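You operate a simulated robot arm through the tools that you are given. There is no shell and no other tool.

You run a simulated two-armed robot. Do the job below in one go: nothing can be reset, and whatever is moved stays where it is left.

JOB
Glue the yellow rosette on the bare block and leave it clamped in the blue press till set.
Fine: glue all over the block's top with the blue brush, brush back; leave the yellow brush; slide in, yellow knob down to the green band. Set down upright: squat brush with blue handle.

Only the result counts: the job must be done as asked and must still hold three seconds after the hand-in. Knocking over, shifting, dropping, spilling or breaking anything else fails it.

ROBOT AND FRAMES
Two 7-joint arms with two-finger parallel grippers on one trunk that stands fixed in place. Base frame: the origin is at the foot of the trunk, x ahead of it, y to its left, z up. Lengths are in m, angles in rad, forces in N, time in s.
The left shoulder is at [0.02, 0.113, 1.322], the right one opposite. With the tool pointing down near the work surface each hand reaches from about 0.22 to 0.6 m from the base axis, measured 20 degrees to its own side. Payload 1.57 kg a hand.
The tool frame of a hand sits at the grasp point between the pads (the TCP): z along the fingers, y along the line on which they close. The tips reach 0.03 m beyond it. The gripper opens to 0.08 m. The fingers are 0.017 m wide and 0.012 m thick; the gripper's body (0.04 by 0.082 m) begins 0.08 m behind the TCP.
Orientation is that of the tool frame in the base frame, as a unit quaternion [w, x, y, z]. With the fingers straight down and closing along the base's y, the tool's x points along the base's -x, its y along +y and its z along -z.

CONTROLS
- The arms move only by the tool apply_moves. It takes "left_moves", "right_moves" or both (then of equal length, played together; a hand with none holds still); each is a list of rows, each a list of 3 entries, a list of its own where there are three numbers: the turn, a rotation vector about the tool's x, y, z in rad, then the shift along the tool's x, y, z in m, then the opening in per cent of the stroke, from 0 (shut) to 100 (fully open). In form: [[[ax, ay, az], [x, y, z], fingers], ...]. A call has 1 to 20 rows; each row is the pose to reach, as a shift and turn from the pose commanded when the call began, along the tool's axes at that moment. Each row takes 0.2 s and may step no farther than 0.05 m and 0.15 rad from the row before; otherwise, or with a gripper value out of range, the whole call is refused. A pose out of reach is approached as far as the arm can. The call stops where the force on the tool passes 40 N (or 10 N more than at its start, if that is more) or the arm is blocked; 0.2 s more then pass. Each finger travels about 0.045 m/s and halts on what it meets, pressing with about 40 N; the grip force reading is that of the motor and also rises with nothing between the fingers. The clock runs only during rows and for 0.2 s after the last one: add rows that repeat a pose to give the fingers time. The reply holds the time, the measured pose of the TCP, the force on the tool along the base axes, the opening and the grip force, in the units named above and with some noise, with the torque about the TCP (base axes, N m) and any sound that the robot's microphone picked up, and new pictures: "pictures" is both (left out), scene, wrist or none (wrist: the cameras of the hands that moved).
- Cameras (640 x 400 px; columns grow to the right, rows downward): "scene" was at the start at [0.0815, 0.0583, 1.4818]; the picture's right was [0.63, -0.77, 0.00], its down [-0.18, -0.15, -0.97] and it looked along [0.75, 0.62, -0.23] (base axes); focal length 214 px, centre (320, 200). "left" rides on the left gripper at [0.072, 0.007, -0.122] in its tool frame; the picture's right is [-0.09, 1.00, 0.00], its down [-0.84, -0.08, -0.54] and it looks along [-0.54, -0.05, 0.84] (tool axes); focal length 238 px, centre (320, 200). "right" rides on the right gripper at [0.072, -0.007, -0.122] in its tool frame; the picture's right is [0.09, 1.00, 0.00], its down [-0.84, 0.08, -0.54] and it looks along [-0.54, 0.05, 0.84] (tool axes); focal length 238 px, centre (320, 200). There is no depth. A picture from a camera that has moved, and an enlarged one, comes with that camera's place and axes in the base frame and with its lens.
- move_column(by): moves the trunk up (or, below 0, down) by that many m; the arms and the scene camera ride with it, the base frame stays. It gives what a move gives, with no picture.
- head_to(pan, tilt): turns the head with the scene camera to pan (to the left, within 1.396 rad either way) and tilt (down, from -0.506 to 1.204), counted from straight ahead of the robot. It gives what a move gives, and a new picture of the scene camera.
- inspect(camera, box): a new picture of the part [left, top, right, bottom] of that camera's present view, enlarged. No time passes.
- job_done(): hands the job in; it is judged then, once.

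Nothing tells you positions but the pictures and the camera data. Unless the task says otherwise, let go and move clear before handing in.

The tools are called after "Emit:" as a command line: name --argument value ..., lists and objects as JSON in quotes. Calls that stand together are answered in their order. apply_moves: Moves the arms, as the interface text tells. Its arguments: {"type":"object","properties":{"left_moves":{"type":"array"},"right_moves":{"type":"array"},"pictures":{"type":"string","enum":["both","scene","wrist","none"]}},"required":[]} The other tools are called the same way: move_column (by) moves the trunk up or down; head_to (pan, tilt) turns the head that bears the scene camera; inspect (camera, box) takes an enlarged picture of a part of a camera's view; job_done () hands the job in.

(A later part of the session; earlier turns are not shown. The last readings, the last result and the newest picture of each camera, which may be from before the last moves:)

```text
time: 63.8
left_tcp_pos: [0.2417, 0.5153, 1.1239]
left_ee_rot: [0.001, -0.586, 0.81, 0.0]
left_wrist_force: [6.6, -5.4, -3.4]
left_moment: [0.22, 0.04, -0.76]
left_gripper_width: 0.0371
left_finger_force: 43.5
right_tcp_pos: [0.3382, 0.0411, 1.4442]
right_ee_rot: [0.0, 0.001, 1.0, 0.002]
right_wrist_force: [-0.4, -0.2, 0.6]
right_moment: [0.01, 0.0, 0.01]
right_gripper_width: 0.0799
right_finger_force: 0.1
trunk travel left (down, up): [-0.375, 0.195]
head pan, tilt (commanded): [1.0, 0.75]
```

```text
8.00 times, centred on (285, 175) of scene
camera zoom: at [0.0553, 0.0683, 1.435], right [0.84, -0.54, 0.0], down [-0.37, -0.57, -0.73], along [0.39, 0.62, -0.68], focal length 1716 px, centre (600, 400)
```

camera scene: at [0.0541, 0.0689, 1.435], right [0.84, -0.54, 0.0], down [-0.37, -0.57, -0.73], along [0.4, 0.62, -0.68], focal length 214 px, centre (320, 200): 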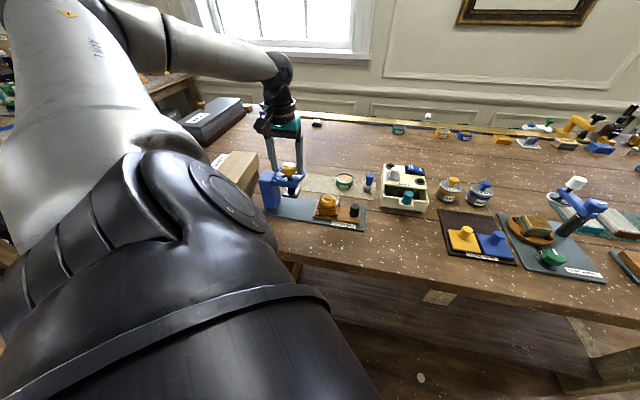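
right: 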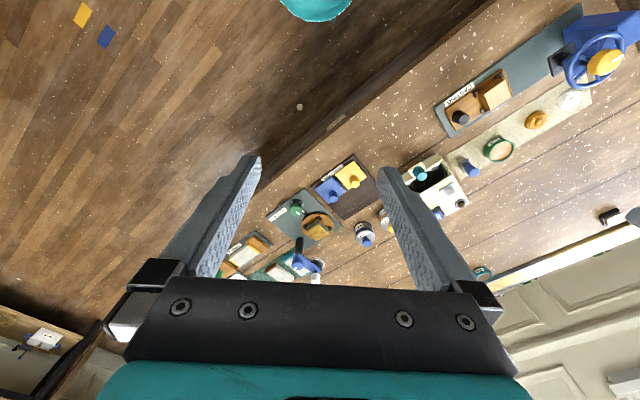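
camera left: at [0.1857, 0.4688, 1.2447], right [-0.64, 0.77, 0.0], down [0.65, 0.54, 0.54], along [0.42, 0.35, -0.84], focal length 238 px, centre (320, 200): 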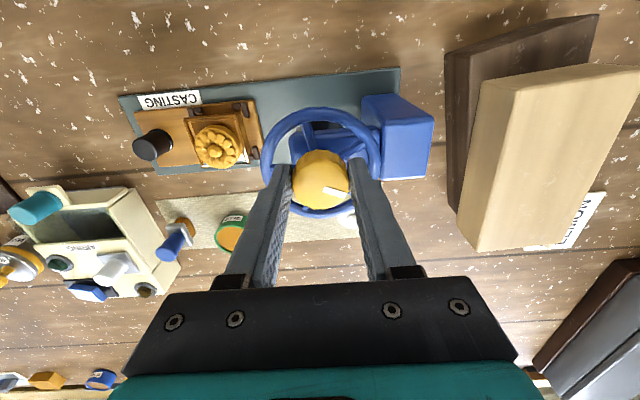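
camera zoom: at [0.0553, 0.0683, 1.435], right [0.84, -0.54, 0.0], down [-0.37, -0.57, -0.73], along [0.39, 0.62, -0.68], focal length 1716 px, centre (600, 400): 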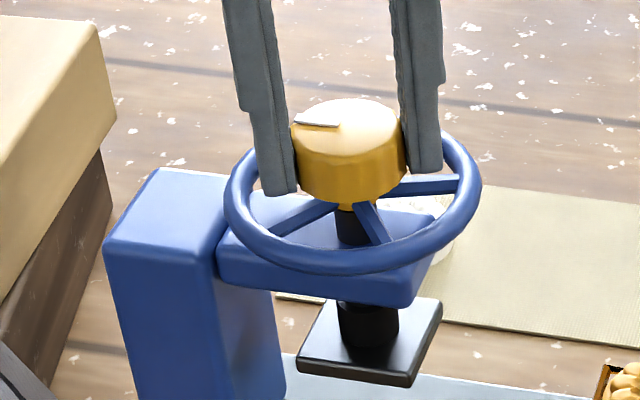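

Back at the top stop. Releasing, lifting and squaring the hand.

Emit:
apply_moves --left_moves '[[[0, 0, 0], [0, 0, 0], 60], [[0, 0, 0], [0, 0, 0], 75], [[0, 0, 0], [0, 0, -0.025], 75], [[0, 0, 0.12], [0, 0, -0.05], 75], [[0, 0, 0.26], [0, 0, -0.06], 60], [[0, 0, 0.4], [0, 0, -0.06], 40], [[0, 0, 0.47], [0, 0, -0.06], 0], [[0, 0, 0.47], [0, 0, -0.06], 0]]' --pictures "none"

Emit:
apply_moves --left_moves '[[[0, 0, 0], [0, -0.045, 0], 0], [[0, 0, 0], [0, -0.09, 0], 0], [[0, 0, 0], [0, -0.135, 0], 0], [[0, 0, 0], [0, -0.18, 0], 0], [[0, 0, 0], [0, -0.225, 0], 0], [[0, 0, 0], [0, -0.235, 0.04], 0], [[0, 0, 0], [0, -0.235, 0.085], 0], [[0, 0, 0], [0, -0.235, 0.085], 0]]' --pictures "both"

Emit:
inspect --camera "left" --box '[260, 80, 440, 220]'

Emit:
inspect --camera "scene" --box '[240, 120, 400, 230]'

```text
time: 65.6
left_tcp_pos: [0.2416, 0.5159, 1.1819]
left_ee_rot: [0.0, -0.382, 0.924, 0.001]
left_wrist_force: [0.1, 0.3, -0.1]
left_moment: [-0.02, 0.05, -0.01]
left_gripper_width: 0.0002
left_finger_force: 11.1
right_tcp_pos: [0.3368, 0.0441, 1.4446]
right_ee_rot: [0.002, 0.001, 1.0, 0.002]
right_wrist_force: [-0.5, -0.4, -0.3]
right_moment: [-0.03, -0.02, -0.01]
right_gripper_width: 0.0801
right_finger_force: 0.0
trunk travel left (down, up): [-0.375, 0.195]
head pan, tilt (commanded): [1.0, 0.75]
```

```text
time: 67.4
left_tcp_pos: [0.4072, 0.3526, 1.0981]
left_ee_rot: [0.0, -0.382, 0.924, 0.0]
left_wrist_force: [0.0, 0.2, -0.4]
left_moment: [0.0, 0.03, -0.01]
left_gripper_width: 0.0
left_finger_force: 21.7
right_tcp_pos: [0.3364, 0.0422, 1.4454]
right_ee_rot: [0.001, 0.001, 1.0, 0.001]
right_wrist_force: [0.2, -0.4, -0.2]
right_moment: [0.0, -0.04, 0.01]
right_gripper_width: 0.0798
right_finger_force: 0.1
trunk travel left (down, up): [-0.375, 0.195]
head pan, tilt (commanded): [1.0, 0.75]
camera scene: at [0.0538, 0.0689, 1.4351], right [0.84, -0.54, 0.0], down [-0.37, -0.57, -0.73], along [0.4, 0.62, -0.68], focal length 214 px, centre (320, 200)
camera left: at [0.3525, 0.3052, 1.2194], right [-0.64, 0.77, 0.0], down [0.65, 0.54, 0.54], along [0.42, 0.35, -0.84], focal length 238 px, centre (320, 200)
```

scene: 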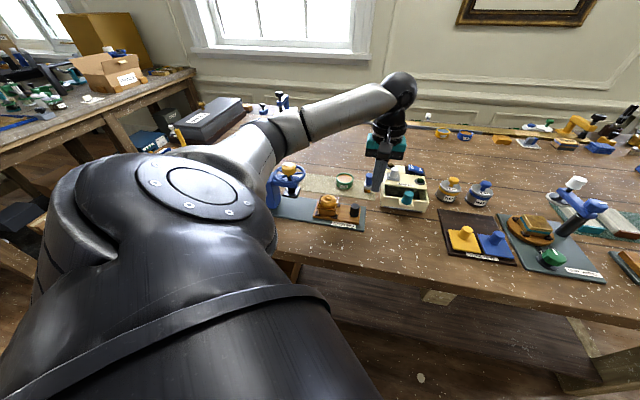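
left: 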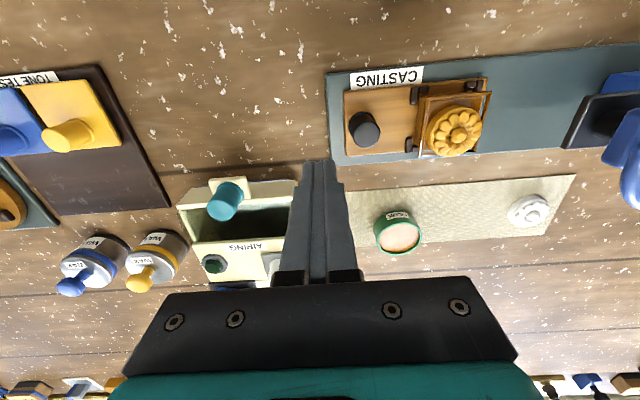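

```text
2.86 times, centred on (350, 150) of left
camera zoom: at [0.3525, 0.3052, 1.2194], right [-0.64, 0.77, 0.0], down [0.65, 0.54, 0.54], along [0.42, 0.35, -0.84], focal length 681 px, centre (234, 343)
```

zoom: 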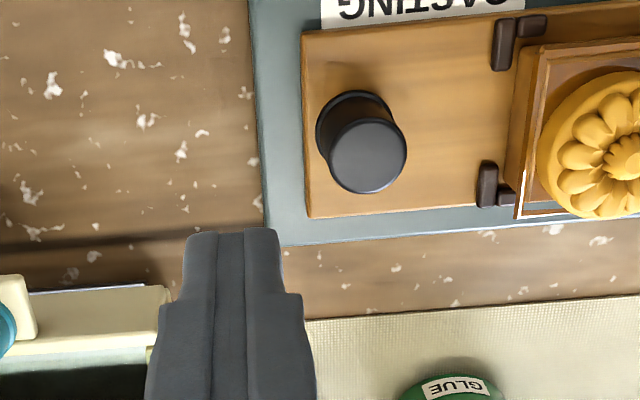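

```text
3.64 times, centred on (320, 175) of scene
camera zoom: at [0.0538, 0.0689, 1.4351], right [0.84, -0.54, 0.0], down [-0.37, -0.57, -0.73], along [0.4, 0.62, -0.68], focal length 780 px, centre (320, 291)
```

zoom: 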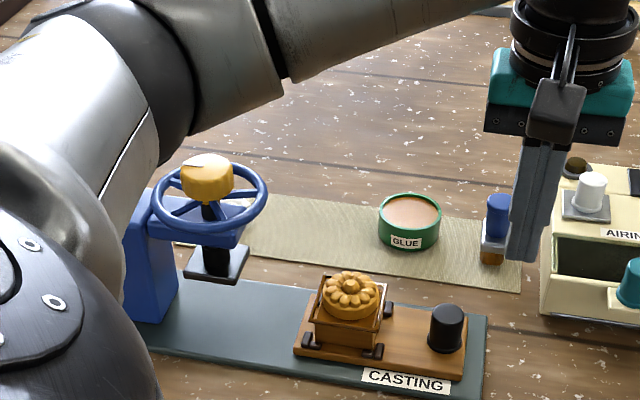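

Knob of the sled is straight ahead (+a, 4.4 cm). Lowering beside it and pushing gently until about 4 cm of slide.

Emit:
apply_moves --left_moves '[[[0, 0, 0], [0, 0, 0.045], 0], [[0, 0, 0], [0, 0, 0.086], 0], [[0, 0, 0], [0, 0.008, 0.086], 0], [[0, 0, 0], [0, 0.014, 0.086], 0], [[0, 0, 0], [0, 0.02, 0.086], 0], [[0, 0, 0], [0, 0.026, 0.086], 0], [[0, 0, 0], [0, 0.026, 0.086], 0]]' --pictures "both"

Emit:
inspect --camera "left" --box '[260, 80, 440, 220]'

Emit:
inspect --camera "scene" --box '[270, 140, 390, 230]'

```text
time: 69.0
left_tcp_pos: [0.3894, 0.3693, 1.0109]
left_ee_rot: [0.001, -0.382, 0.924, 0.0]
left_wrist_force: [1.5, -0.8, -0.8]
left_moment: [-0.01, -0.05, 0.0]
left_gripper_width: 0.0
left_finger_force: 22.1
right_tcp_pos: [0.3359, 0.0419, 1.4452]
right_ee_rot: [0.001, 0.001, 1.0, 0.002]
right_wrist_force: [0.9, 0.0, -0.1]
right_moment: [-0.02, -0.03, -0.04]
right_gripper_width: 0.0802
right_finger_force: 0.0
trunk travel left (down, up): [-0.375, 0.195]
head pan, tilt (commanded): [1.0, 0.75]
camera scene: at [0.0543, 0.0689, 1.435], right [0.84, -0.54, 0.0], down [-0.37, -0.57, -0.73], along [0.4, 0.62, -0.68], focal length 214 px, centre (320, 200)
camera left: at [0.3341, 0.3209, 1.134], right [-0.64, 0.77, 0.0], down [0.65, 0.54, 0.54], along [0.42, 0.35, -0.84], focal length 238 px, centre (320, 200)
```

scene: 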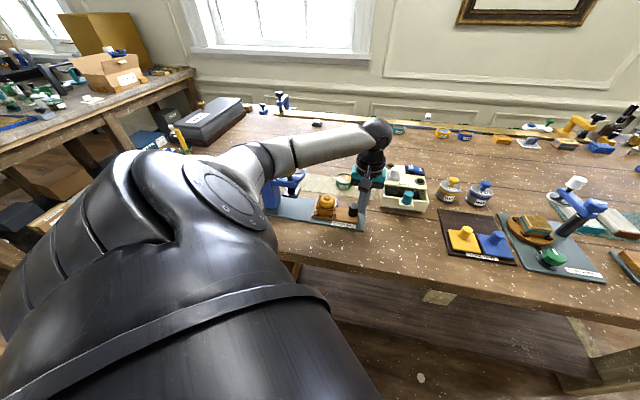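
left: 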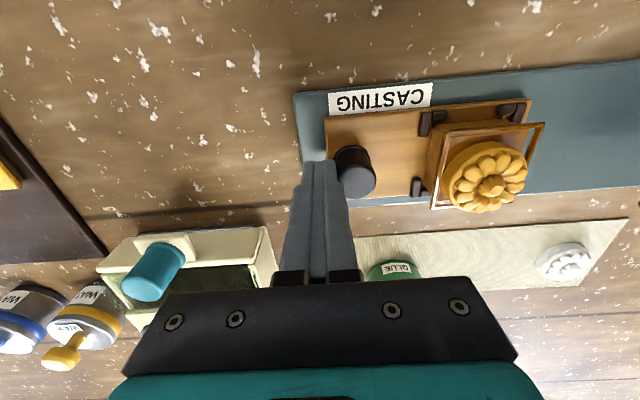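

```text
2.86 times, centred on (350, 150) of left
camera zoom: at [0.3341, 0.3209, 1.134], right [-0.64, 0.77, 0.0], down [0.65, 0.54, 0.54], along [0.42, 0.35, -0.84], focal length 681 px, centre (234, 343)
```

zoom: 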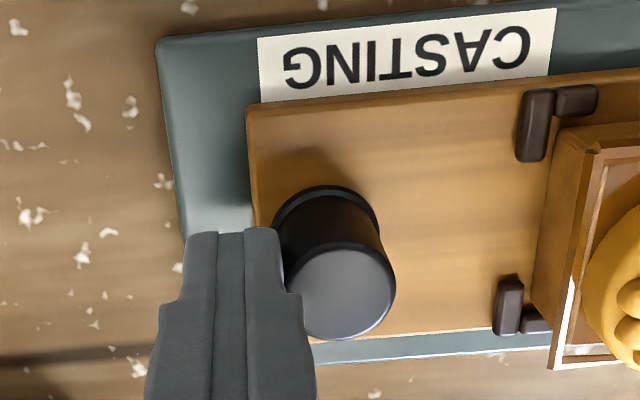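

```text
4.44 times, centred on (330, 185) of scene
camera zoom: at [0.0543, 0.0689, 1.435], right [0.84, -0.54, 0.0], down [-0.37, -0.57, -0.73], along [0.4, 0.62, -0.68], focal length 953 px, centre (276, 267)
```

zoom: 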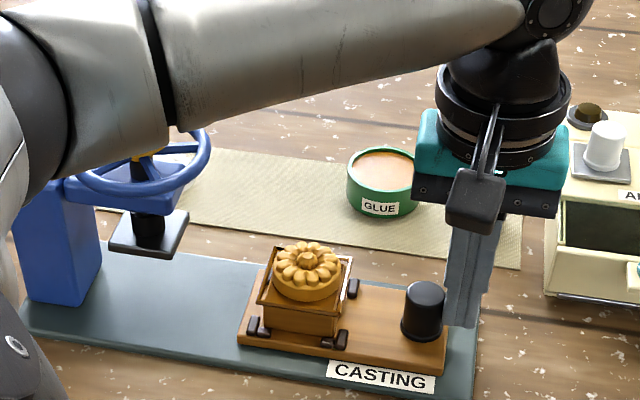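

The sled slides easily (≈1.6 N) and the rosette rides along. Pushing another 4 cm slowly, then checking heights before it goes under the platen.

Emit:
apply_moves --left_moves '[[[0, 0, 0], [0, 0.006, 0], 0], [[0, 0, 0], [0, 0.012, 0], 0], [[0, 0, 0], [0, 0.018, 0], 0], [[0, 0, 0], [0, 0.024, 0], 0], [[0, 0, 0], [0, 0.03, 0], 0], [[0, 0, 0], [0, 0.036, 0], 0], [[0, 0, 0], [0, 0.04, 0], 0], [[0, 0, 0], [0, 0.04, 0], 0]]' --pictures "both"

Emit:
inspect --camera "left" --box '[300, 80, 560, 280]'

Emit:
inspect --camera "scene" --box '[260, 150, 360, 230]'

```text
time: 70.8
left_tcp_pos: [0.3611, 0.3965, 1.0127]
left_ee_rot: [0.0, -0.383, 0.924, 0.0]
left_wrist_force: [-0.4, -0.8, -0.6]
left_moment: [-0.01, -0.01, -0.01]
left_gripper_width: 0.0001
left_finger_force: 21.9
right_tcp_pos: [0.3359, 0.0422, 1.4458]
right_ee_rot: [0.002, 0.0, 1.0, 0.002]
right_wrist_force: [-0.6, 0.5, -0.7]
right_moment: [0.03, 0.01, 0.0]
right_gripper_width: 0.0798
right_finger_force: 0.0
trunk travel left (down, up): [-0.375, 0.195]
head pan, tilt (commanded): [1.0, 0.75]
camera scene: at [0.0541, 0.0688, 1.435], right [0.84, -0.54, 0.0], down [-0.37, -0.57, -0.73], along [0.4, 0.62, -0.68], focal length 214 px, centre (320, 200)
camera left: at [0.306, 0.3493, 1.1338], right [-0.64, 0.77, 0.0], down [0.65, 0.54, 0.54], along [0.42, 0.35, -0.84], focal length 238 px, centre (320, 200)
```

scene: 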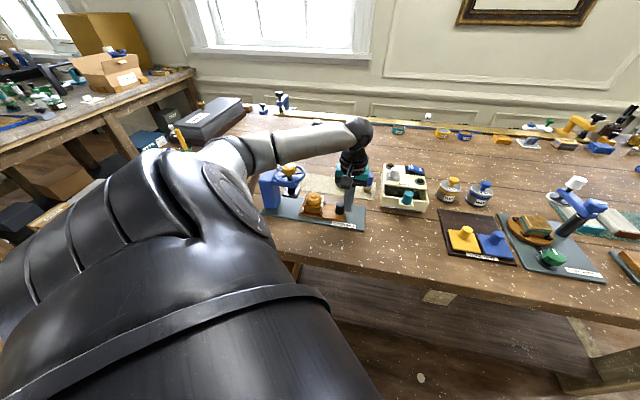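
left: 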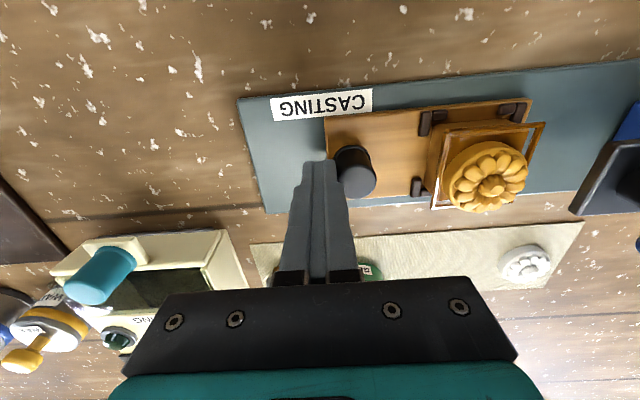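

```text
2.00 times, centred on (430, 180) of left
camera zoom: at [0.306, 0.3493, 1.1338], right [-0.64, 0.77, 0.0], down [0.65, 0.54, 0.54], along [0.42, 0.35, -0.84], focal length 477 px, centre (100, 240)
```

zoom: 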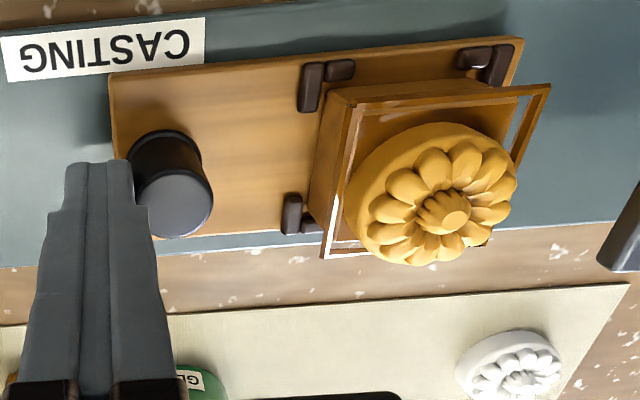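

```text
5.00 times, centred on (310, 190) of scene
camera zoom: at [0.0541, 0.0688, 1.435], right [0.84, -0.54, 0.0], down [-0.37, -0.57, -0.73], along [0.4, 0.62, -0.68], focal length 1072 px, centre (370, 250)
```

zoom: 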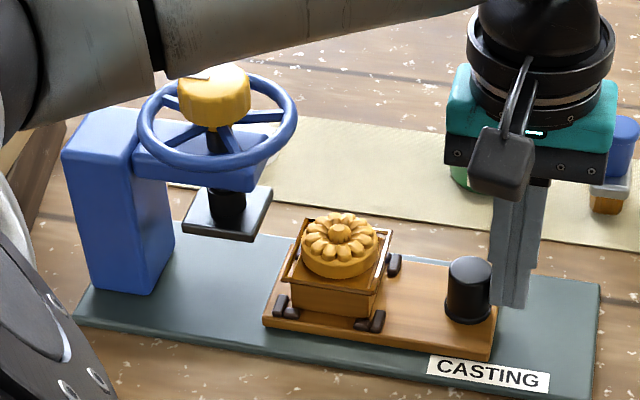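

Good so far. I'll push another 14 mm so the rosette stands just in front of the platen, then step back for a level comparison.

Emit:
apply_moves --left_moves '[[[0, 0, 0], [0, 0.005, 0], 0], [[0, 0, 0], [0, 0.01, 0], 0], [[0, 0, 0], [0, 0.014, 0], 0], [[0, 0, 0], [0, 0.014, 0], 0], [[0, 0, 0], [0, 0.004, 0], 0], [[0, 0, 0], [0, 0.004, -0.04], 0], [[0, 0, 0], [0.03, 0.004, -0.08], 0], [[0, 0, 0], [0.08, 0.004, -0.08], 0], [[0, 0, 0], [0.1, 0.03, -0.08], 40]]' --pictures "none"

Emit:
apply_moves --left_moves '[[[0, -0.13, 0], [0, 0.03, 0], 100], [[0, -0.26, 0], [0, 0.05, 0.02], 100], [[0, -0.39, 0], [0, 0.07, 0.045], 100], [[0, -0.5236, 0], [0, 0.07, 0.08], 100], [[0, -0.5236, 0], [0, 0.07, 0.08], 100]]' --pictures "both"

Emit:
inspect --camera "left" --box '[230, 160, 440, 290]'

```text
time: 72.8
left_tcp_pos: [0.2688, 0.3466, 1.0928]
left_ee_rot: [0.0, -0.382, 0.924, 0.0]
left_wrist_force: [-0.1, -0.7, 0.1]
left_moment: [0.0, 0.02, 0.0]
left_gripper_width: 0.0317
left_finger_force: 0.1
right_tcp_pos: [0.3359, 0.041, 1.4462]
right_ee_rot: [0.001, 0.0, 1.0, 0.002]
right_wrist_force: [0.2, 0.0, -0.4]
right_moment: [0.02, -0.04, 0.0]
right_gripper_width: 0.0799
right_finger_force: 0.2
trunk travel left (down, up): [-0.375, 0.195]
head pan, tilt (commanded): [1.0, 0.75]
```

```text
time: 74.0
left_tcp_pos: [0.2184, 0.3959, 1.0114]
left_ee_rot: [0.239, -0.37, 0.892, 0.1]
left_wrist_force: [-0.2, -0.1, -0.6]
left_moment: [0.0, -0.03, 0.01]
left_gripper_width: 0.0799
left_finger_force: 0.1
right_tcp_pos: [0.3357, 0.0416, 1.4449]
right_ee_rot: [0.002, 0.001, 1.0, 0.002]
right_wrist_force: [-0.3, -0.4, -0.4]
right_moment: [-0.04, 0.01, -0.02]
right_gripper_width: 0.0801
right_finger_force: 0.1
trunk travel left (down, up): [-0.375, 0.195]
head pan, tilt (commanded): [1.0, 0.75]
camera scene: at [0.0535, 0.0684, 1.4351], right [0.84, -0.54, 0.0], down [-0.37, -0.57, -0.73], along [0.4, 0.62, -0.68], focal length 214 px, centre (320, 200)
camera left: at [0.1268, 0.3113, 1.0815], right [-0.65, 0.76, 0.05], down [0.37, 0.27, 0.89], along [0.66, 0.59, -0.46], focal length 238 px, centre (320, 200)
```

scene: 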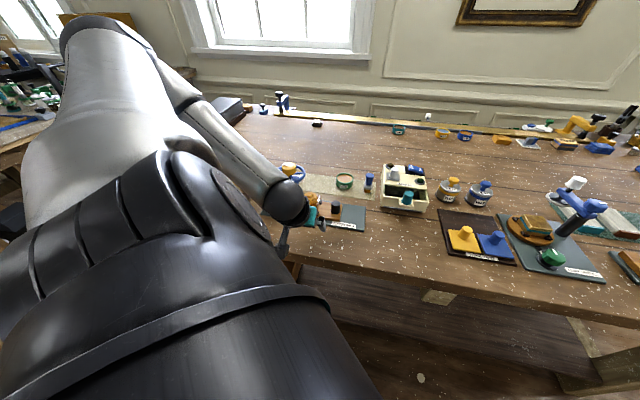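
left: 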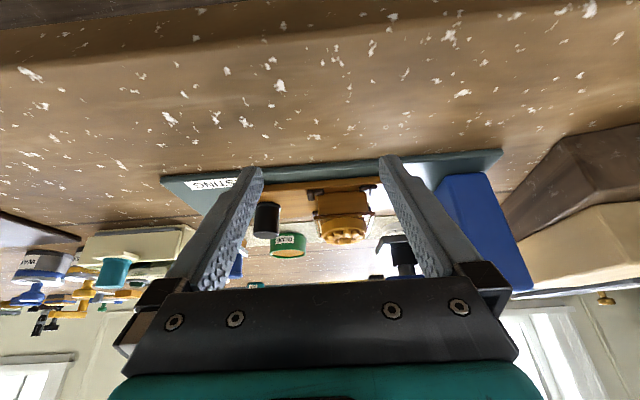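

```text
3.05 times, centred on (335, 225) of left
camera zoom: at [0.1268, 0.3113, 1.0815], right [-0.65, 0.76, 0.05], down [0.37, 0.27, 0.89], along [0.66, 0.59, -0.46], focal length 726 px, centre (274, 124)
```

zoom: 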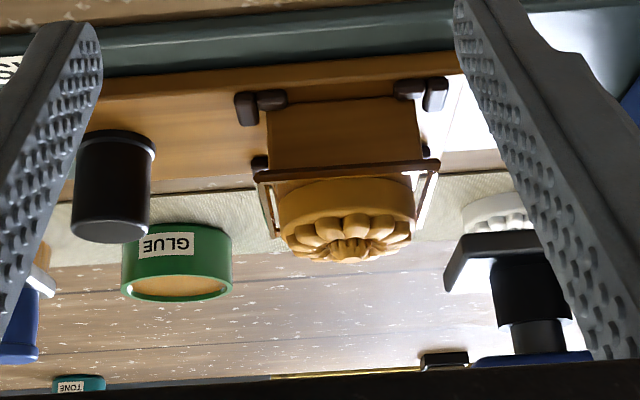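

Now rosette and platen show side by side. Zooming for the height comparison.

Emit:
inspect --camera "left" --box '[310, 180, 420, 270]'

```text
4.44 times, centred on (365, 225) of left
camera zoom: at [0.1268, 0.3113, 1.0815], right [-0.65, 0.76, 0.05], down [0.37, 0.27, 0.89], along [0.66, 0.59, -0.46], focal length 1059 px, centre (120, 89)
```

zoom: 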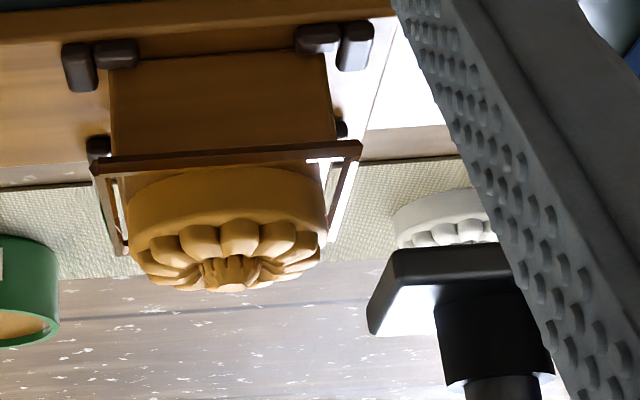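

Clearance is about 1.5–2 mm: tight but free. I'll return behind the sled knob and push on slowly while watching the force.

Emit:
apply_moves --left_moves '[[[0, 0.13, 0], [-0.011, -0.02, -0.019], 100], [[0, 0.26, 0], [-0.022, -0.045, -0.037], 80], [[0, 0.39, 0], [-0.033, -0.075, -0.056], 40], [[0, 0.5256, 0], [-0.0425, -0.1, -0.0735], 0], [[0, 0.5256, 0], [-0.0425, -0.1, -0.0735], 0]]' --pictures "none"

```text
time: 75.2
left_tcp_pos: [0.2891, 0.3269, 1.0953]
left_ee_rot: [-0.001, -0.383, 0.924, 0.0]
left_wrist_force: [0.5, -0.3, -0.4]
left_moment: [-0.01, 0.02, 0.05]
left_gripper_width: 0.0001
left_finger_force: 2.0
right_tcp_pos: [0.3364, 0.0438, 1.4451]
right_ee_rot: [0.001, 0.001, 1.0, 0.002]
right_wrist_force: [-0.2, -0.4, 0.2]
right_moment: [-0.01, -0.04, 0.02]
right_gripper_width: 0.0798
right_finger_force: 0.1
trunk travel left (down, up): [-0.375, 0.195]
head pan, tilt (commanded): [1.0, 0.75]
```

Emit:
apply_moves --left_moves '[[[0, 0, 0], [-0.045, -0.005, 0], 0], [[0, 0, 0], [-0.09, -0.005, 0], 0], [[0, 0, 0], [-0.101, -0.005, 0.02], 0], [[0, 0, 0], [-0.101, -0.005, 0.05], 0], [[0, 0, 0], [-0.101, -0.005, 0.084], 0], [[0, 0, 0], [-0.101, -0.005, 0.084], 0]]' --pictures "both"

Emit:
inspect --camera "left" --box '[300, 80, 640, 280]'

Emit:
inspect --camera "scene" --box '[260, 150, 360, 230]'

```text
time: 76.6
left_tcp_pos: [0.3642, 0.3935, 1.0131]
left_ee_rot: [0.0, -0.382, 0.924, 0.0]
left_wrist_force: [0.0, 0.4, -0.8]
left_moment: [0.02, 0.02, 0.0]
left_gripper_width: 0.0001
left_finger_force: 20.9
right_tcp_pos: [0.3361, 0.042, 1.445]
right_ee_rot: [0.0, 0.001, 1.0, 0.002]
right_wrist_force: [0.1, 0.2, -0.3]
right_moment: [-0.03, 0.0, 0.0]
right_gripper_width: 0.08
right_finger_force: 0.0
trunk travel left (down, up): [-0.375, 0.195]
head pan, tilt (commanded): [1.0, 0.75]
camera scene: at [0.054, 0.0688, 1.4351], right [0.84, -0.54, 0.0], down [-0.37, -0.57, -0.73], along [0.4, 0.62, -0.68], focal length 214 px, centre (320, 200)
camera left: at [0.309, 0.3463, 1.1347], right [-0.64, 0.77, 0.0], down [0.65, 0.54, 0.54], along [0.42, 0.35, -0.84], focal length 238 px, centre (320, 200)
```

scene: 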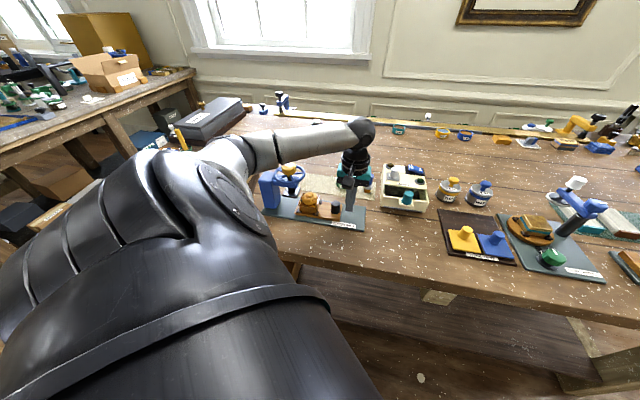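
left: 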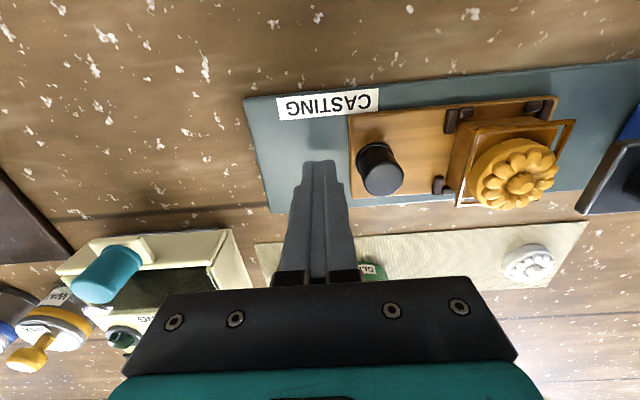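

```text
1.88 times, centred on (470, 180) of left
camera zoom: at [0.309, 0.3463, 1.1347], right [-0.64, 0.77, 0.0], down [0.65, 0.54, 0.54], along [0.42, 0.35, -0.84], focal length 449 px, centre (38, 238)
```

zoom: 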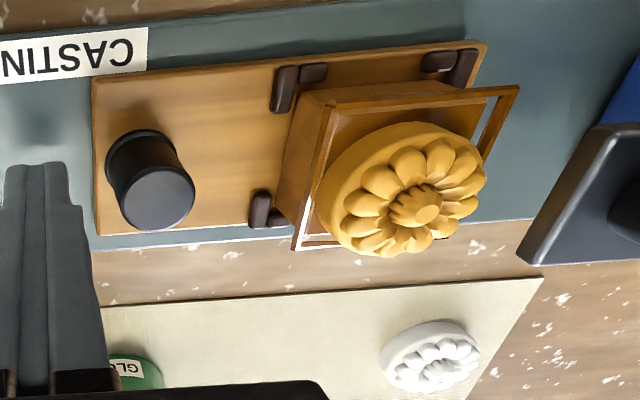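

```text
5.00 times, centred on (310, 190) of scene
camera zoom: at [0.054, 0.0688, 1.4351], right [0.84, -0.54, 0.0], down [-0.37, -0.57, -0.73], along [0.4, 0.62, -0.68], focal length 1072 px, centre (370, 250)
```

zoom: 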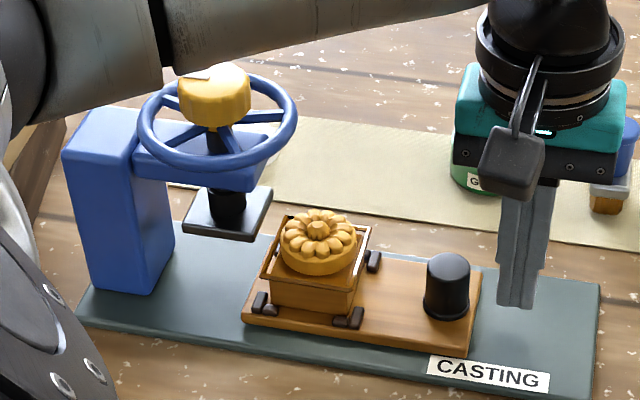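

Sled knob is 1.5 cm ahead of contact. Pushing: 15 mm to contact plus 20 mm, slowly.

Emit:
apply_moves --left_moves '[[[0, 0, 0], [0, 0.008, 0], 0], [[0, 0, 0], [0, 0.014, 0], 0], [[0, 0, 0], [0, 0.018, 0], 0], [[0, 0, 0], [0, 0.022, 0], 0], [[0, 0, 0], [0, 0.026, 0], 0], [[0, 0, 0], [0, 0.03, 0], 0], [[0, 0, 0], [0, 0.034, 0], 0], [[0, 0, 0], [0, 0.034, 0], 0]]' --pictures "both"

Emit:
inspect --camera "left" --box '[300, 80, 640, 280]'

Emit:
inspect --camera "scene" --box '[260, 160, 340, 225]'

```text
time: 78.4
left_tcp_pos: [0.3432, 0.4184, 1.0132]
left_ee_rot: [0.001, -0.383, 0.924, 0.0]
left_wrist_force: [0.1, -0.5, 0.7]
left_moment: [-0.03, -0.03, 0.0]
left_gripper_width: 0.0003
left_finger_force: 21.0
right_tcp_pos: [0.3367, 0.0432, 1.4452]
right_ee_rot: [0.0, 0.001, 1.0, 0.001]
right_wrist_force: [0.7, 0.7, -0.9]
right_moment: [-0.03, 0.01, -0.02]
right_gripper_width: 0.0801
right_finger_force: 0.0
trunk travel left (down, up): [-0.375, 0.195]
head pan, tilt (commanded): [1.0, 0.75]
camera scene: at [0.0541, 0.0688, 1.435], right [0.84, -0.54, 0.0], down [-0.37, -0.57, -0.73], along [0.4, 0.62, -0.68], focal length 214 px, centre (320, 200)
camera left: at [0.2864, 0.3708, 1.1344], right [-0.64, 0.77, 0.0], down [0.65, 0.54, 0.54], along [0.42, 0.35, -0.84], focal length 238 px, centre (320, 200)
```

scene: 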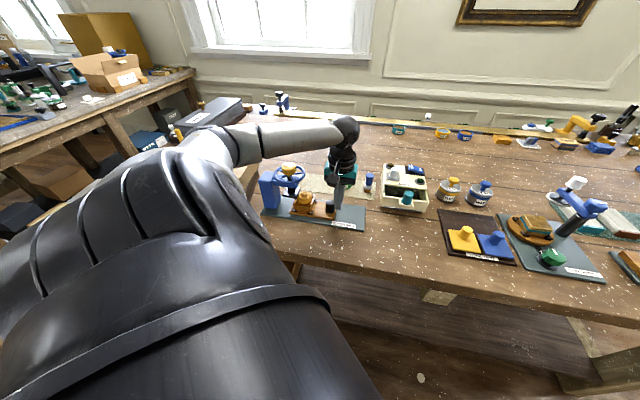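
left: 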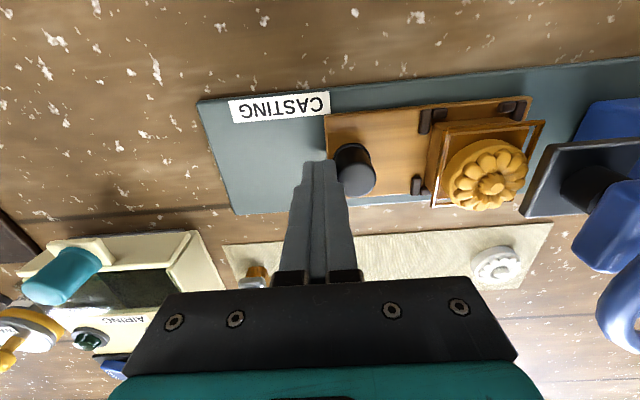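

```text
1.88 times, centred on (470, 180) of left
camera zoom: at [0.2864, 0.3708, 1.1344], right [-0.64, 0.77, 0.0], down [0.65, 0.54, 0.54], along [0.42, 0.35, -0.84], focal length 449 px, centre (38, 238)
```

zoom: 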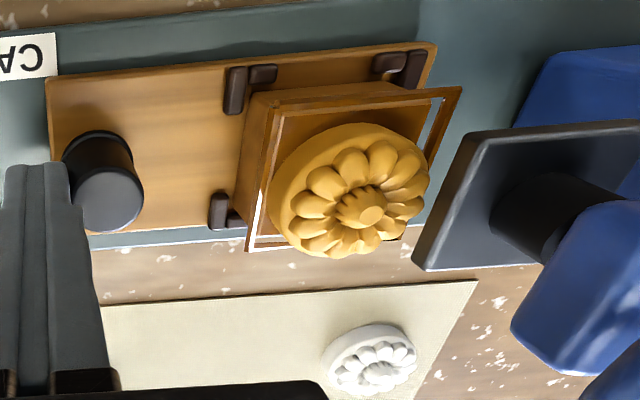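

```text
6.15 times, centred on (300, 192) of scene
camera zoom: at [0.0541, 0.0688, 1.435], right [0.84, -0.54, 0.0], down [-0.37, -0.57, -0.73], along [0.4, 0.62, -0.68], focal length 1320 px, centre (443, 246)
```

zoom: 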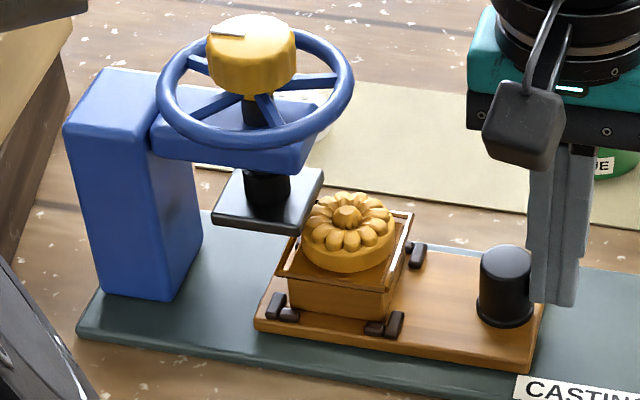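

Rosette is right at the platen's edge. Now 2 mm steps, checking force.

Emit:
apply_moves --left_moves '[[[0, 0, 0], [0, 0.0015, 0], 0], [[0, 0, 0], [0, 0.003, 0], 0], [[0, 0, 0], [0, 0.0045, 0], 0], [[0, 0, 0], [0, 0.006, 0], 0]]' --pictures "none"

Emit:
inspect --camera "scene" --box '[270, 170, 330, 215]'

Emit:
inspect --camera "left" --box '[420, 100, 640, 260]'

```text
time: 79.4
left_tcp_pos: [0.337, 0.4227, 1.0133]
left_ee_rot: [0.001, -0.382, 0.924, 0.0]
left_wrist_force: [1.4, 0.2, 1.0]
left_moment: [-0.06, 0.01, 0.01]
left_gripper_width: 0.0001
left_finger_force: 21.3
right_tcp_pos: [0.3372, 0.0417, 1.4449]
right_ee_rot: [0.0, 0.001, 1.0, 0.001]
right_wrist_force: [0.2, 0.7, -0.9]
right_moment: [0.01, -0.01, 0.01]
right_gripper_width: 0.0799
right_finger_force: 0.1
trunk travel left (down, up): [-0.375, 0.195]
head pan, tilt (commanded): [1.0, 0.75]
```

```text
8.89 times, centred on (300, 192) of scene
camera zoom: at [0.0541, 0.0688, 1.435], right [0.84, -0.54, 0.0], down [-0.37, -0.57, -0.73], along [0.4, 0.62, -0.68], focal length 1906 px, centre (498, 267)
```

zoom: 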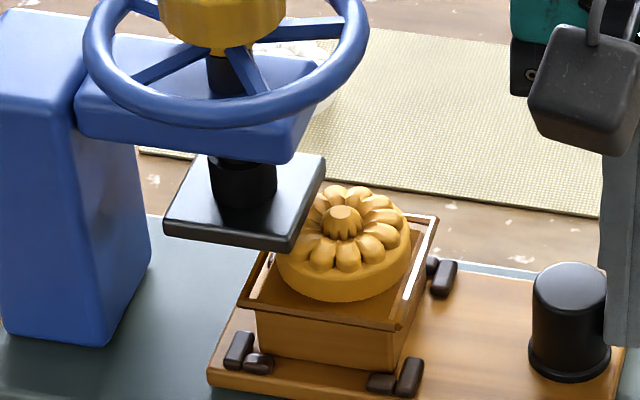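

```text
2.50 times, centred on (530, 180) of left
camera zoom: at [0.282, 0.3752, 1.1343], right [-0.64, 0.77, 0.0], down [0.65, 0.54, 0.54], along [0.42, 0.35, -0.84], focal length 596 px, centre (-205, 250)
```

zoom: 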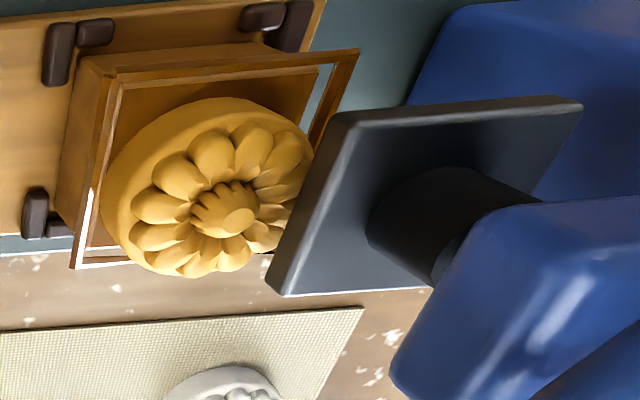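

Petals are passing under the edge without contact. Continuing a few mm with force checks.

Emit:
apply_moves --left_moves '[[[0, 0, 0], [0, 0.0015, 0], 0], [[0, 0, 0], [0, 0.003, 0], 0], [[0, 0, 0], [0, 0.0045, 0], 0]]' --pictures "none"

Emit:
inspect --camera "scene" --box '[270, 170, 330, 215]'

Emit:
inspect --camera "left" --box '[420, 100, 640, 260]'

```text
time: 80.2
left_tcp_pos: [0.3339, 0.4246, 1.0122]
left_ee_rot: [-0.001, -0.383, 0.924, 0.0]
left_wrist_force: [1.8, -0.8, 0.5]
left_moment: [-0.02, 0.01, 0.0]
left_gripper_width: 0.0
left_finger_force: 20.8
right_tcp_pos: [0.3382, 0.0421, 1.4441]
right_ee_rot: [0.001, 0.001, 1.0, 0.001]
right_wrist_force: [1.0, 0.8, 0.3]
right_moment: [-0.02, -0.02, 0.02]
right_gripper_width: 0.0797
right_finger_force: 0.1
trunk travel left (down, up): [-0.375, 0.195]
head pan, tilt (commanded): [1.0, 0.75]
```

```text
8.89 times, centred on (300, 192) of scene
camera zoom: at [0.0542, 0.0689, 1.435], right [0.84, -0.54, 0.0], down [-0.37, -0.57, -0.73], along [0.4, 0.62, -0.68], focal length 1906 px, centre (498, 267)
```

zoom: 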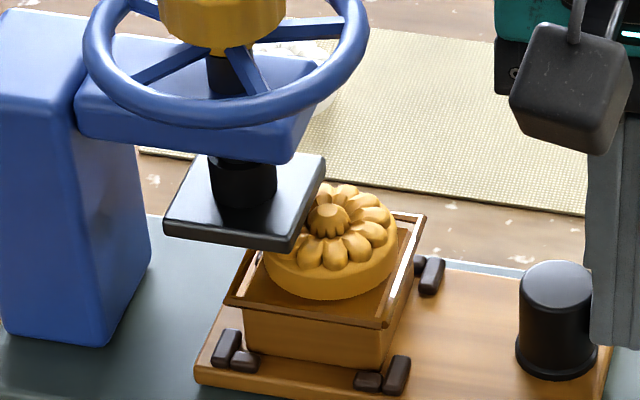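

```text
2.50 times, centred on (530, 180) of left
camera zoom: at [0.2784, 0.3779, 1.1345], right [-0.64, 0.77, 0.0], down [0.65, 0.54, 0.54], along [0.42, 0.35, -0.84], focal length 596 px, centre (-205, 250)
```

zoom: 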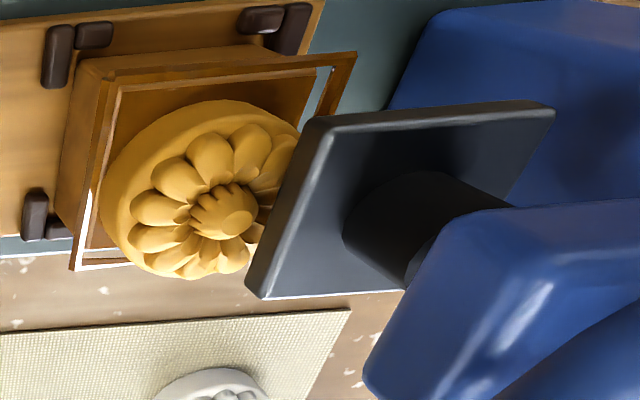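

Emit:
apply_moves --left_moves '[[[0, 0, 0], [0, 0.001, 0], 0], [[0, 0, 0], [0, 0.002, 0], 0], [[0, 0, 0], [0, 0.003, 0], 0]]' --pictures "none"

Emit:
inspect --camera "scene" --box '[270, 170, 330, 215]'

```text
time: 81.0
left_tcp_pos: [0.3302, 0.4272, 1.0118]
left_ee_rot: [0.0, -0.383, 0.924, 0.0]
left_wrist_force: [0.1, -1.2, -0.6]
left_moment: [-0.04, -0.01, -0.01]
left_gripper_width: 0.0001
left_finger_force: 20.7
right_tcp_pos: [0.3371, 0.0429, 1.4453]
right_ee_rot: [0.002, 0.001, 1.0, 0.002]
right_wrist_force: [-0.2, -1.3, -0.2]
right_moment: [0.0, 0.04, 0.04]
right_gripper_width: 0.08
right_finger_force: 0.1
trunk travel left (down, up): [-0.375, 0.195]
head pan, tilt (commanded): [1.0, 0.75]
```

```text
8.89 times, centred on (300, 192) of scene
camera zoom: at [0.0542, 0.0689, 1.435], right [0.84, -0.54, 0.0], down [-0.37, -0.57, -0.73], along [0.4, 0.62, -0.68], focal length 1906 px, centre (498, 267)
```

zoom: 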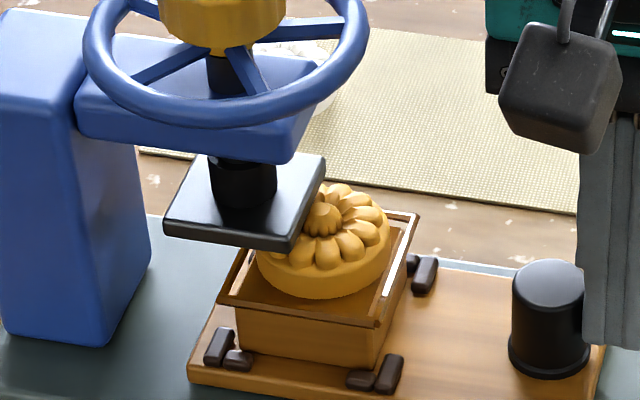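

The button is passing under the platen freely (≈1 N). Continuing 10 mm.

Emit:
apply_moves --left_moves '[[[0, 0, 0], [0, 0.002, 0], 0], [[0, 0, 0], [0, 0.004, 0], 0], [[0, 0, 0], [0, 0.006, 0], 0], [[0, 0, 0], [0, 0.008, 0], 0], [[0, 0, 0], [0, 0.01, 0], 0]]' --pictures "none"

Emit:
inspect --camera "scene" --box '[260, 165, 340, 225]'

Emit:
inspect --camera "left" --box '[420, 80, 640, 260]'

```text
time: 82.2
left_tcp_pos: [0.3247, 0.4356, 1.0125]
left_ee_rot: [0.001, -0.383, 0.924, 0.0]
left_wrist_force: [0.0, -0.4, 0.3]
left_moment: [-0.06, -0.01, 0.03]
left_gripper_width: 0.0
left_finger_force: 21.3
right_tcp_pos: [0.3366, 0.0435, 1.4448]
right_ee_rot: [0.0, 0.0, 1.0, 0.001]
right_wrist_force: [-0.3, -0.7, 0.4]
right_moment: [0.01, -0.04, -0.01]
right_gripper_width: 0.0799
right_finger_force: 0.0
trunk travel left (down, up): [-0.375, 0.195]
head pan, tilt (commanded): [1.0, 0.75]
```

```text
6.67 times, centred on (300, 195) of scene
camera zoom: at [0.0541, 0.0689, 1.435], right [0.84, -0.54, 0.0], down [-0.37, -0.57, -0.73], along [0.4, 0.62, -0.68], focal length 1430 px, centre (453, 233)
```

zoom: 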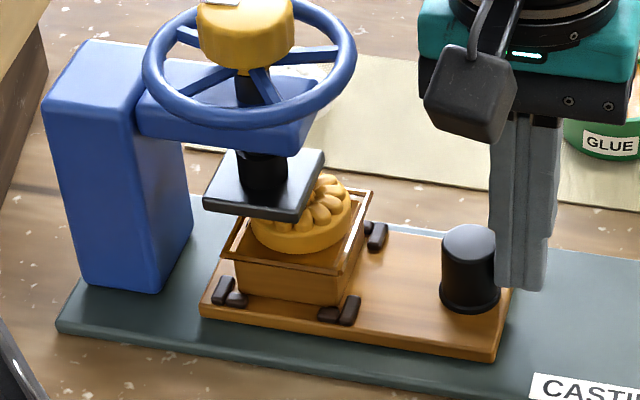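

```text
2.22 times, centred on (530, 170) of left
camera zoom: at [0.2694, 0.387, 1.1348], right [-0.64, 0.77, 0.0], down [0.65, 0.54, 0.54], along [0.42, 0.35, -0.84], focal length 530 px, centre (-147, 267)
```

zoom: 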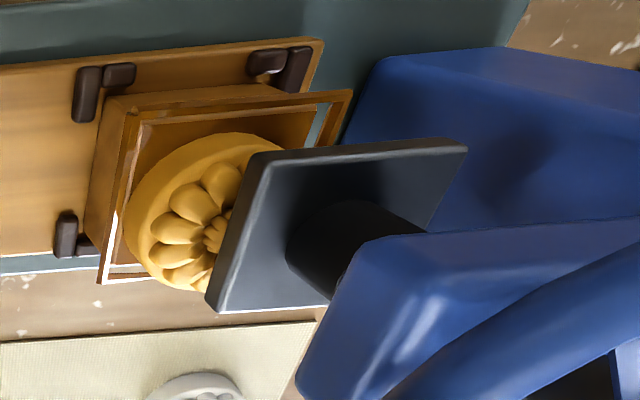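

Still free. Pushing 6 mm more, then I'll check the alignment with the level view.

Emit:
apply_moves --left_moves '[[[0, 0, 0], [0, 0.002, 0], 0], [[0, 0, 0], [0, 0.004, 0], 0], [[0, 0, 0], [0, 0.006, 0], 0], [[0, 0, 0], [0, 0.006, 0], 0]]' --pictures "none"

Emit:
inspect --camera "scene" --box '[260, 165, 340, 225]'

Emit:
inspect --camera "left" --box '[420, 80, 640, 260]'

```text
time: 83.2
left_tcp_pos: [0.3205, 0.4386, 1.0117]
left_ee_rot: [0.0, -0.383, 0.924, -0.001]
left_wrist_force: [1.0, -0.7, 1.5]
left_moment: [-0.03, -0.02, 0.02]
left_gripper_width: 0.0
left_finger_force: 20.9
right_tcp_pos: [0.3365, 0.044, 1.4449]
right_ee_rot: [0.001, 0.001, 1.0, 0.003]
right_wrist_force: [0.2, -0.2, 0.8]
right_moment: [-0.01, 0.0, 0.02]
right_gripper_width: 0.08
right_finger_force: 0.0
trunk travel left (down, up): [-0.375, 0.195]
head pan, tilt (commanded): [1.0, 0.75]
```

```text
6.67 times, centred on (300, 195) of scene
camera zoom: at [0.0541, 0.0687, 1.435], right [0.84, -0.54, 0.0], down [-0.37, -0.57, -0.73], along [0.4, 0.62, -0.68], focal length 1430 px, centre (453, 233)
```

zoom: 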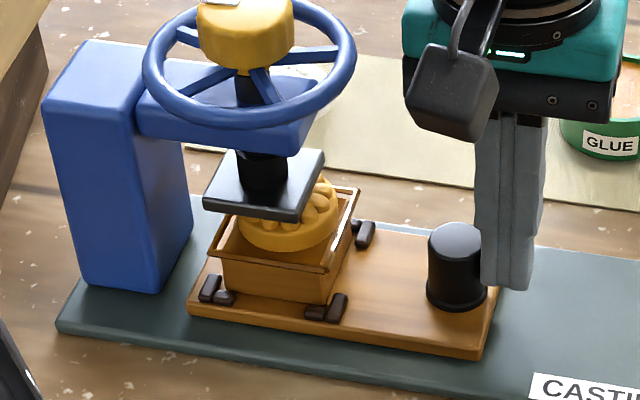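

```text
2.22 times, centred on (530, 170) of left
camera zoom: at [0.2651, 0.3914, 1.1342], right [-0.64, 0.77, 0.0], down [0.65, 0.54, 0.54], along [0.42, 0.35, -0.84], focal length 530 px, centre (-147, 267)
```

zoom: 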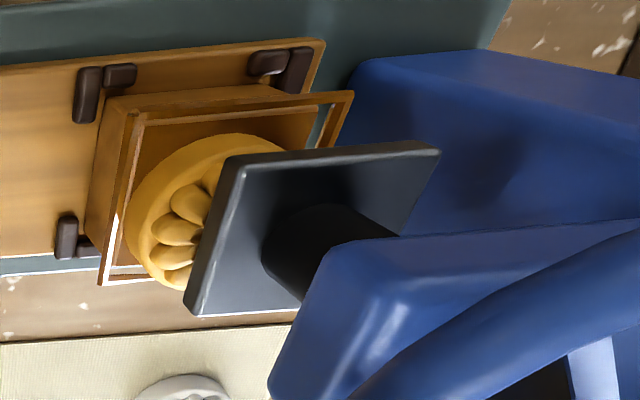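

Two same-image measurements agree: the block is still about 9.5 mm short of the press axis. Pushing 6 mm more, then re-measuring.

Emit:
apply_moves --left_moves '[[[0, 0, 0], [0, 0.002, 0], 0], [[0, 0, 0], [0, 0.004, 0], 0], [[0, 0, 0], [0, 0.006, 0], 0], [[0, 0, 0], [0, 0.006, 0], 0]]' --pictures "none"

Emit:
inspect --camera "scene" --box '[260, 165, 340, 225]'

Emit:
inspect --camera "left" --box '[420, 80, 640, 260]'

```text
time: 84.2
left_tcp_pos: [0.3167, 0.4423, 1.0128]
left_ee_rot: [0.0, -0.383, 0.924, -0.001]
left_wrist_force: [0.0, -0.5, 0.4]
left_moment: [0.01, 0.0, 0.01]
left_gripper_width: 0.0001
left_finger_force: 21.2
right_tcp_pos: [0.3367, 0.0422, 1.4446]
right_ee_rot: [0.002, 0.001, 1.0, 0.002]
right_wrist_force: [0.7, 0.3, 0.3]
right_moment: [0.02, 0.0, 0.01]
right_gripper_width: 0.0801
right_finger_force: 0.2
trunk travel left (down, up): [-0.375, 0.195]
head pan, tilt (commanded): [1.0, 0.75]
```

```text
6.67 times, centred on (300, 195) of scene
camera zoom: at [0.0541, 0.0689, 1.435], right [0.84, -0.54, 0.0], down [-0.37, -0.57, -0.73], along [0.4, 0.62, -0.68], focal length 1430 px, centre (453, 233)
```

zoom: 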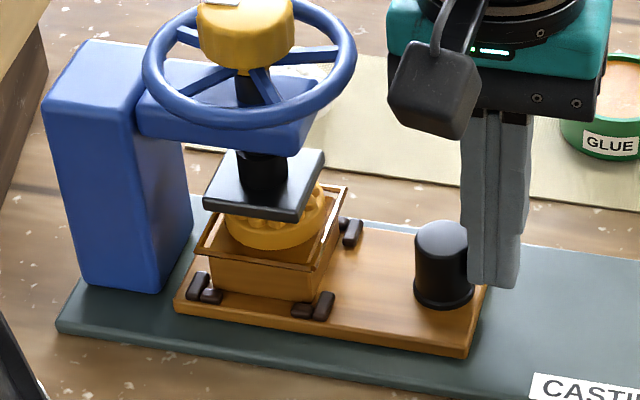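

```text
2.22 times, centred on (530, 170) of left
camera zoom: at [0.2605, 0.3954, 1.1346], right [-0.64, 0.77, 0.0], down [0.65, 0.54, 0.54], along [0.42, 0.35, -0.84], focal length 530 px, centre (-147, 267)
```

zoom: 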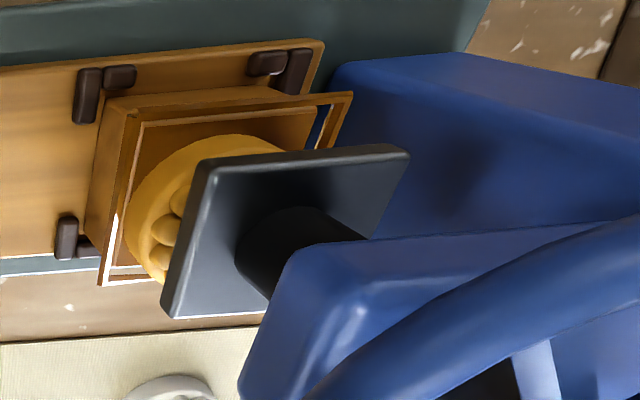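

About 3.5 mm remain. Pushing in 1.2 mm steps, watching for a stop.

Emit:
apply_moves --left_moves '[[[0, 0, 0], [0, 0.0012, 0], 0], [[0, 0, 0], [0, 0.0024, 0], 0], [[0, 0, 0], [0, 0.0036, 0], 0], [[0, 0, 0], [0, 0.0036, 0], 0]]' --pictures "none"

Emit:
inspect --camera "scene" --box '[260, 165, 340, 225]'

Emit:
inspect --camera "left" --box '[420, 80, 640, 260]'

```text
time: 85.2
left_tcp_pos: [0.3145, 0.4445, 1.0126]
left_ee_rot: [0.0, -0.381, 0.924, -0.001]
left_wrist_force: [5.2, -4.4, -3.0]
left_moment: [-0.14, -0.12, -0.04]
left_gripper_width: 0.0001
left_finger_force: 20.6
right_tcp_pos: [0.3368, 0.0428, 1.4452]
right_ee_rot: [0.0, 0.001, 1.0, 0.002]
right_wrist_force: [-0.2, -0.4, 0.3]
right_moment: [-0.03, -0.01, -0.02]
right_gripper_width: 0.0799
right_finger_force: 0.1
trunk travel left (down, up): [-0.375, 0.195]
head pan, tilt (commanded): [1.0, 0.75]
```

```text
6.67 times, centred on (300, 195) of scene
camera zoom: at [0.055, 0.0683, 1.435], right [0.84, -0.54, 0.0], down [-0.37, -0.57, -0.73], along [0.39, 0.62, -0.68], focal length 1430 px, centre (453, 233)
```

zoom: 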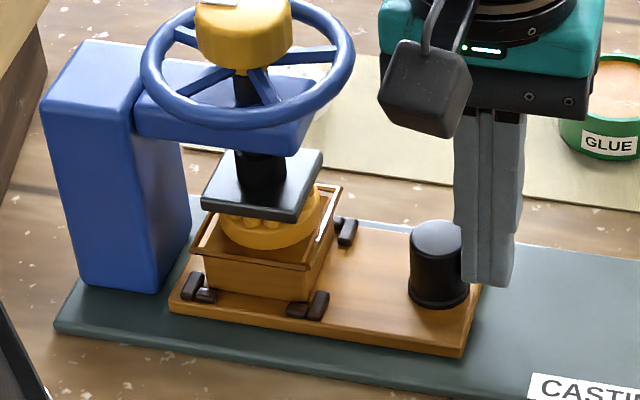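

```text
2.22 times, centred on (530, 170) of left
camera zoom: at [0.2589, 0.397, 1.1348], right [-0.64, 0.77, 0.0], down [0.65, 0.54, 0.54], along [0.42, 0.34, -0.84], focal length 530 px, centre (-147, 267)
```

zoom: 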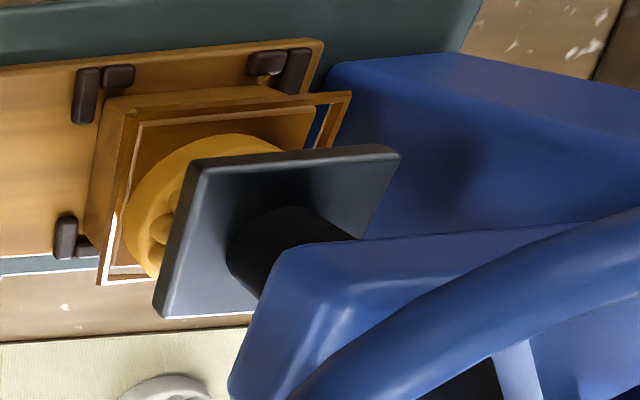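

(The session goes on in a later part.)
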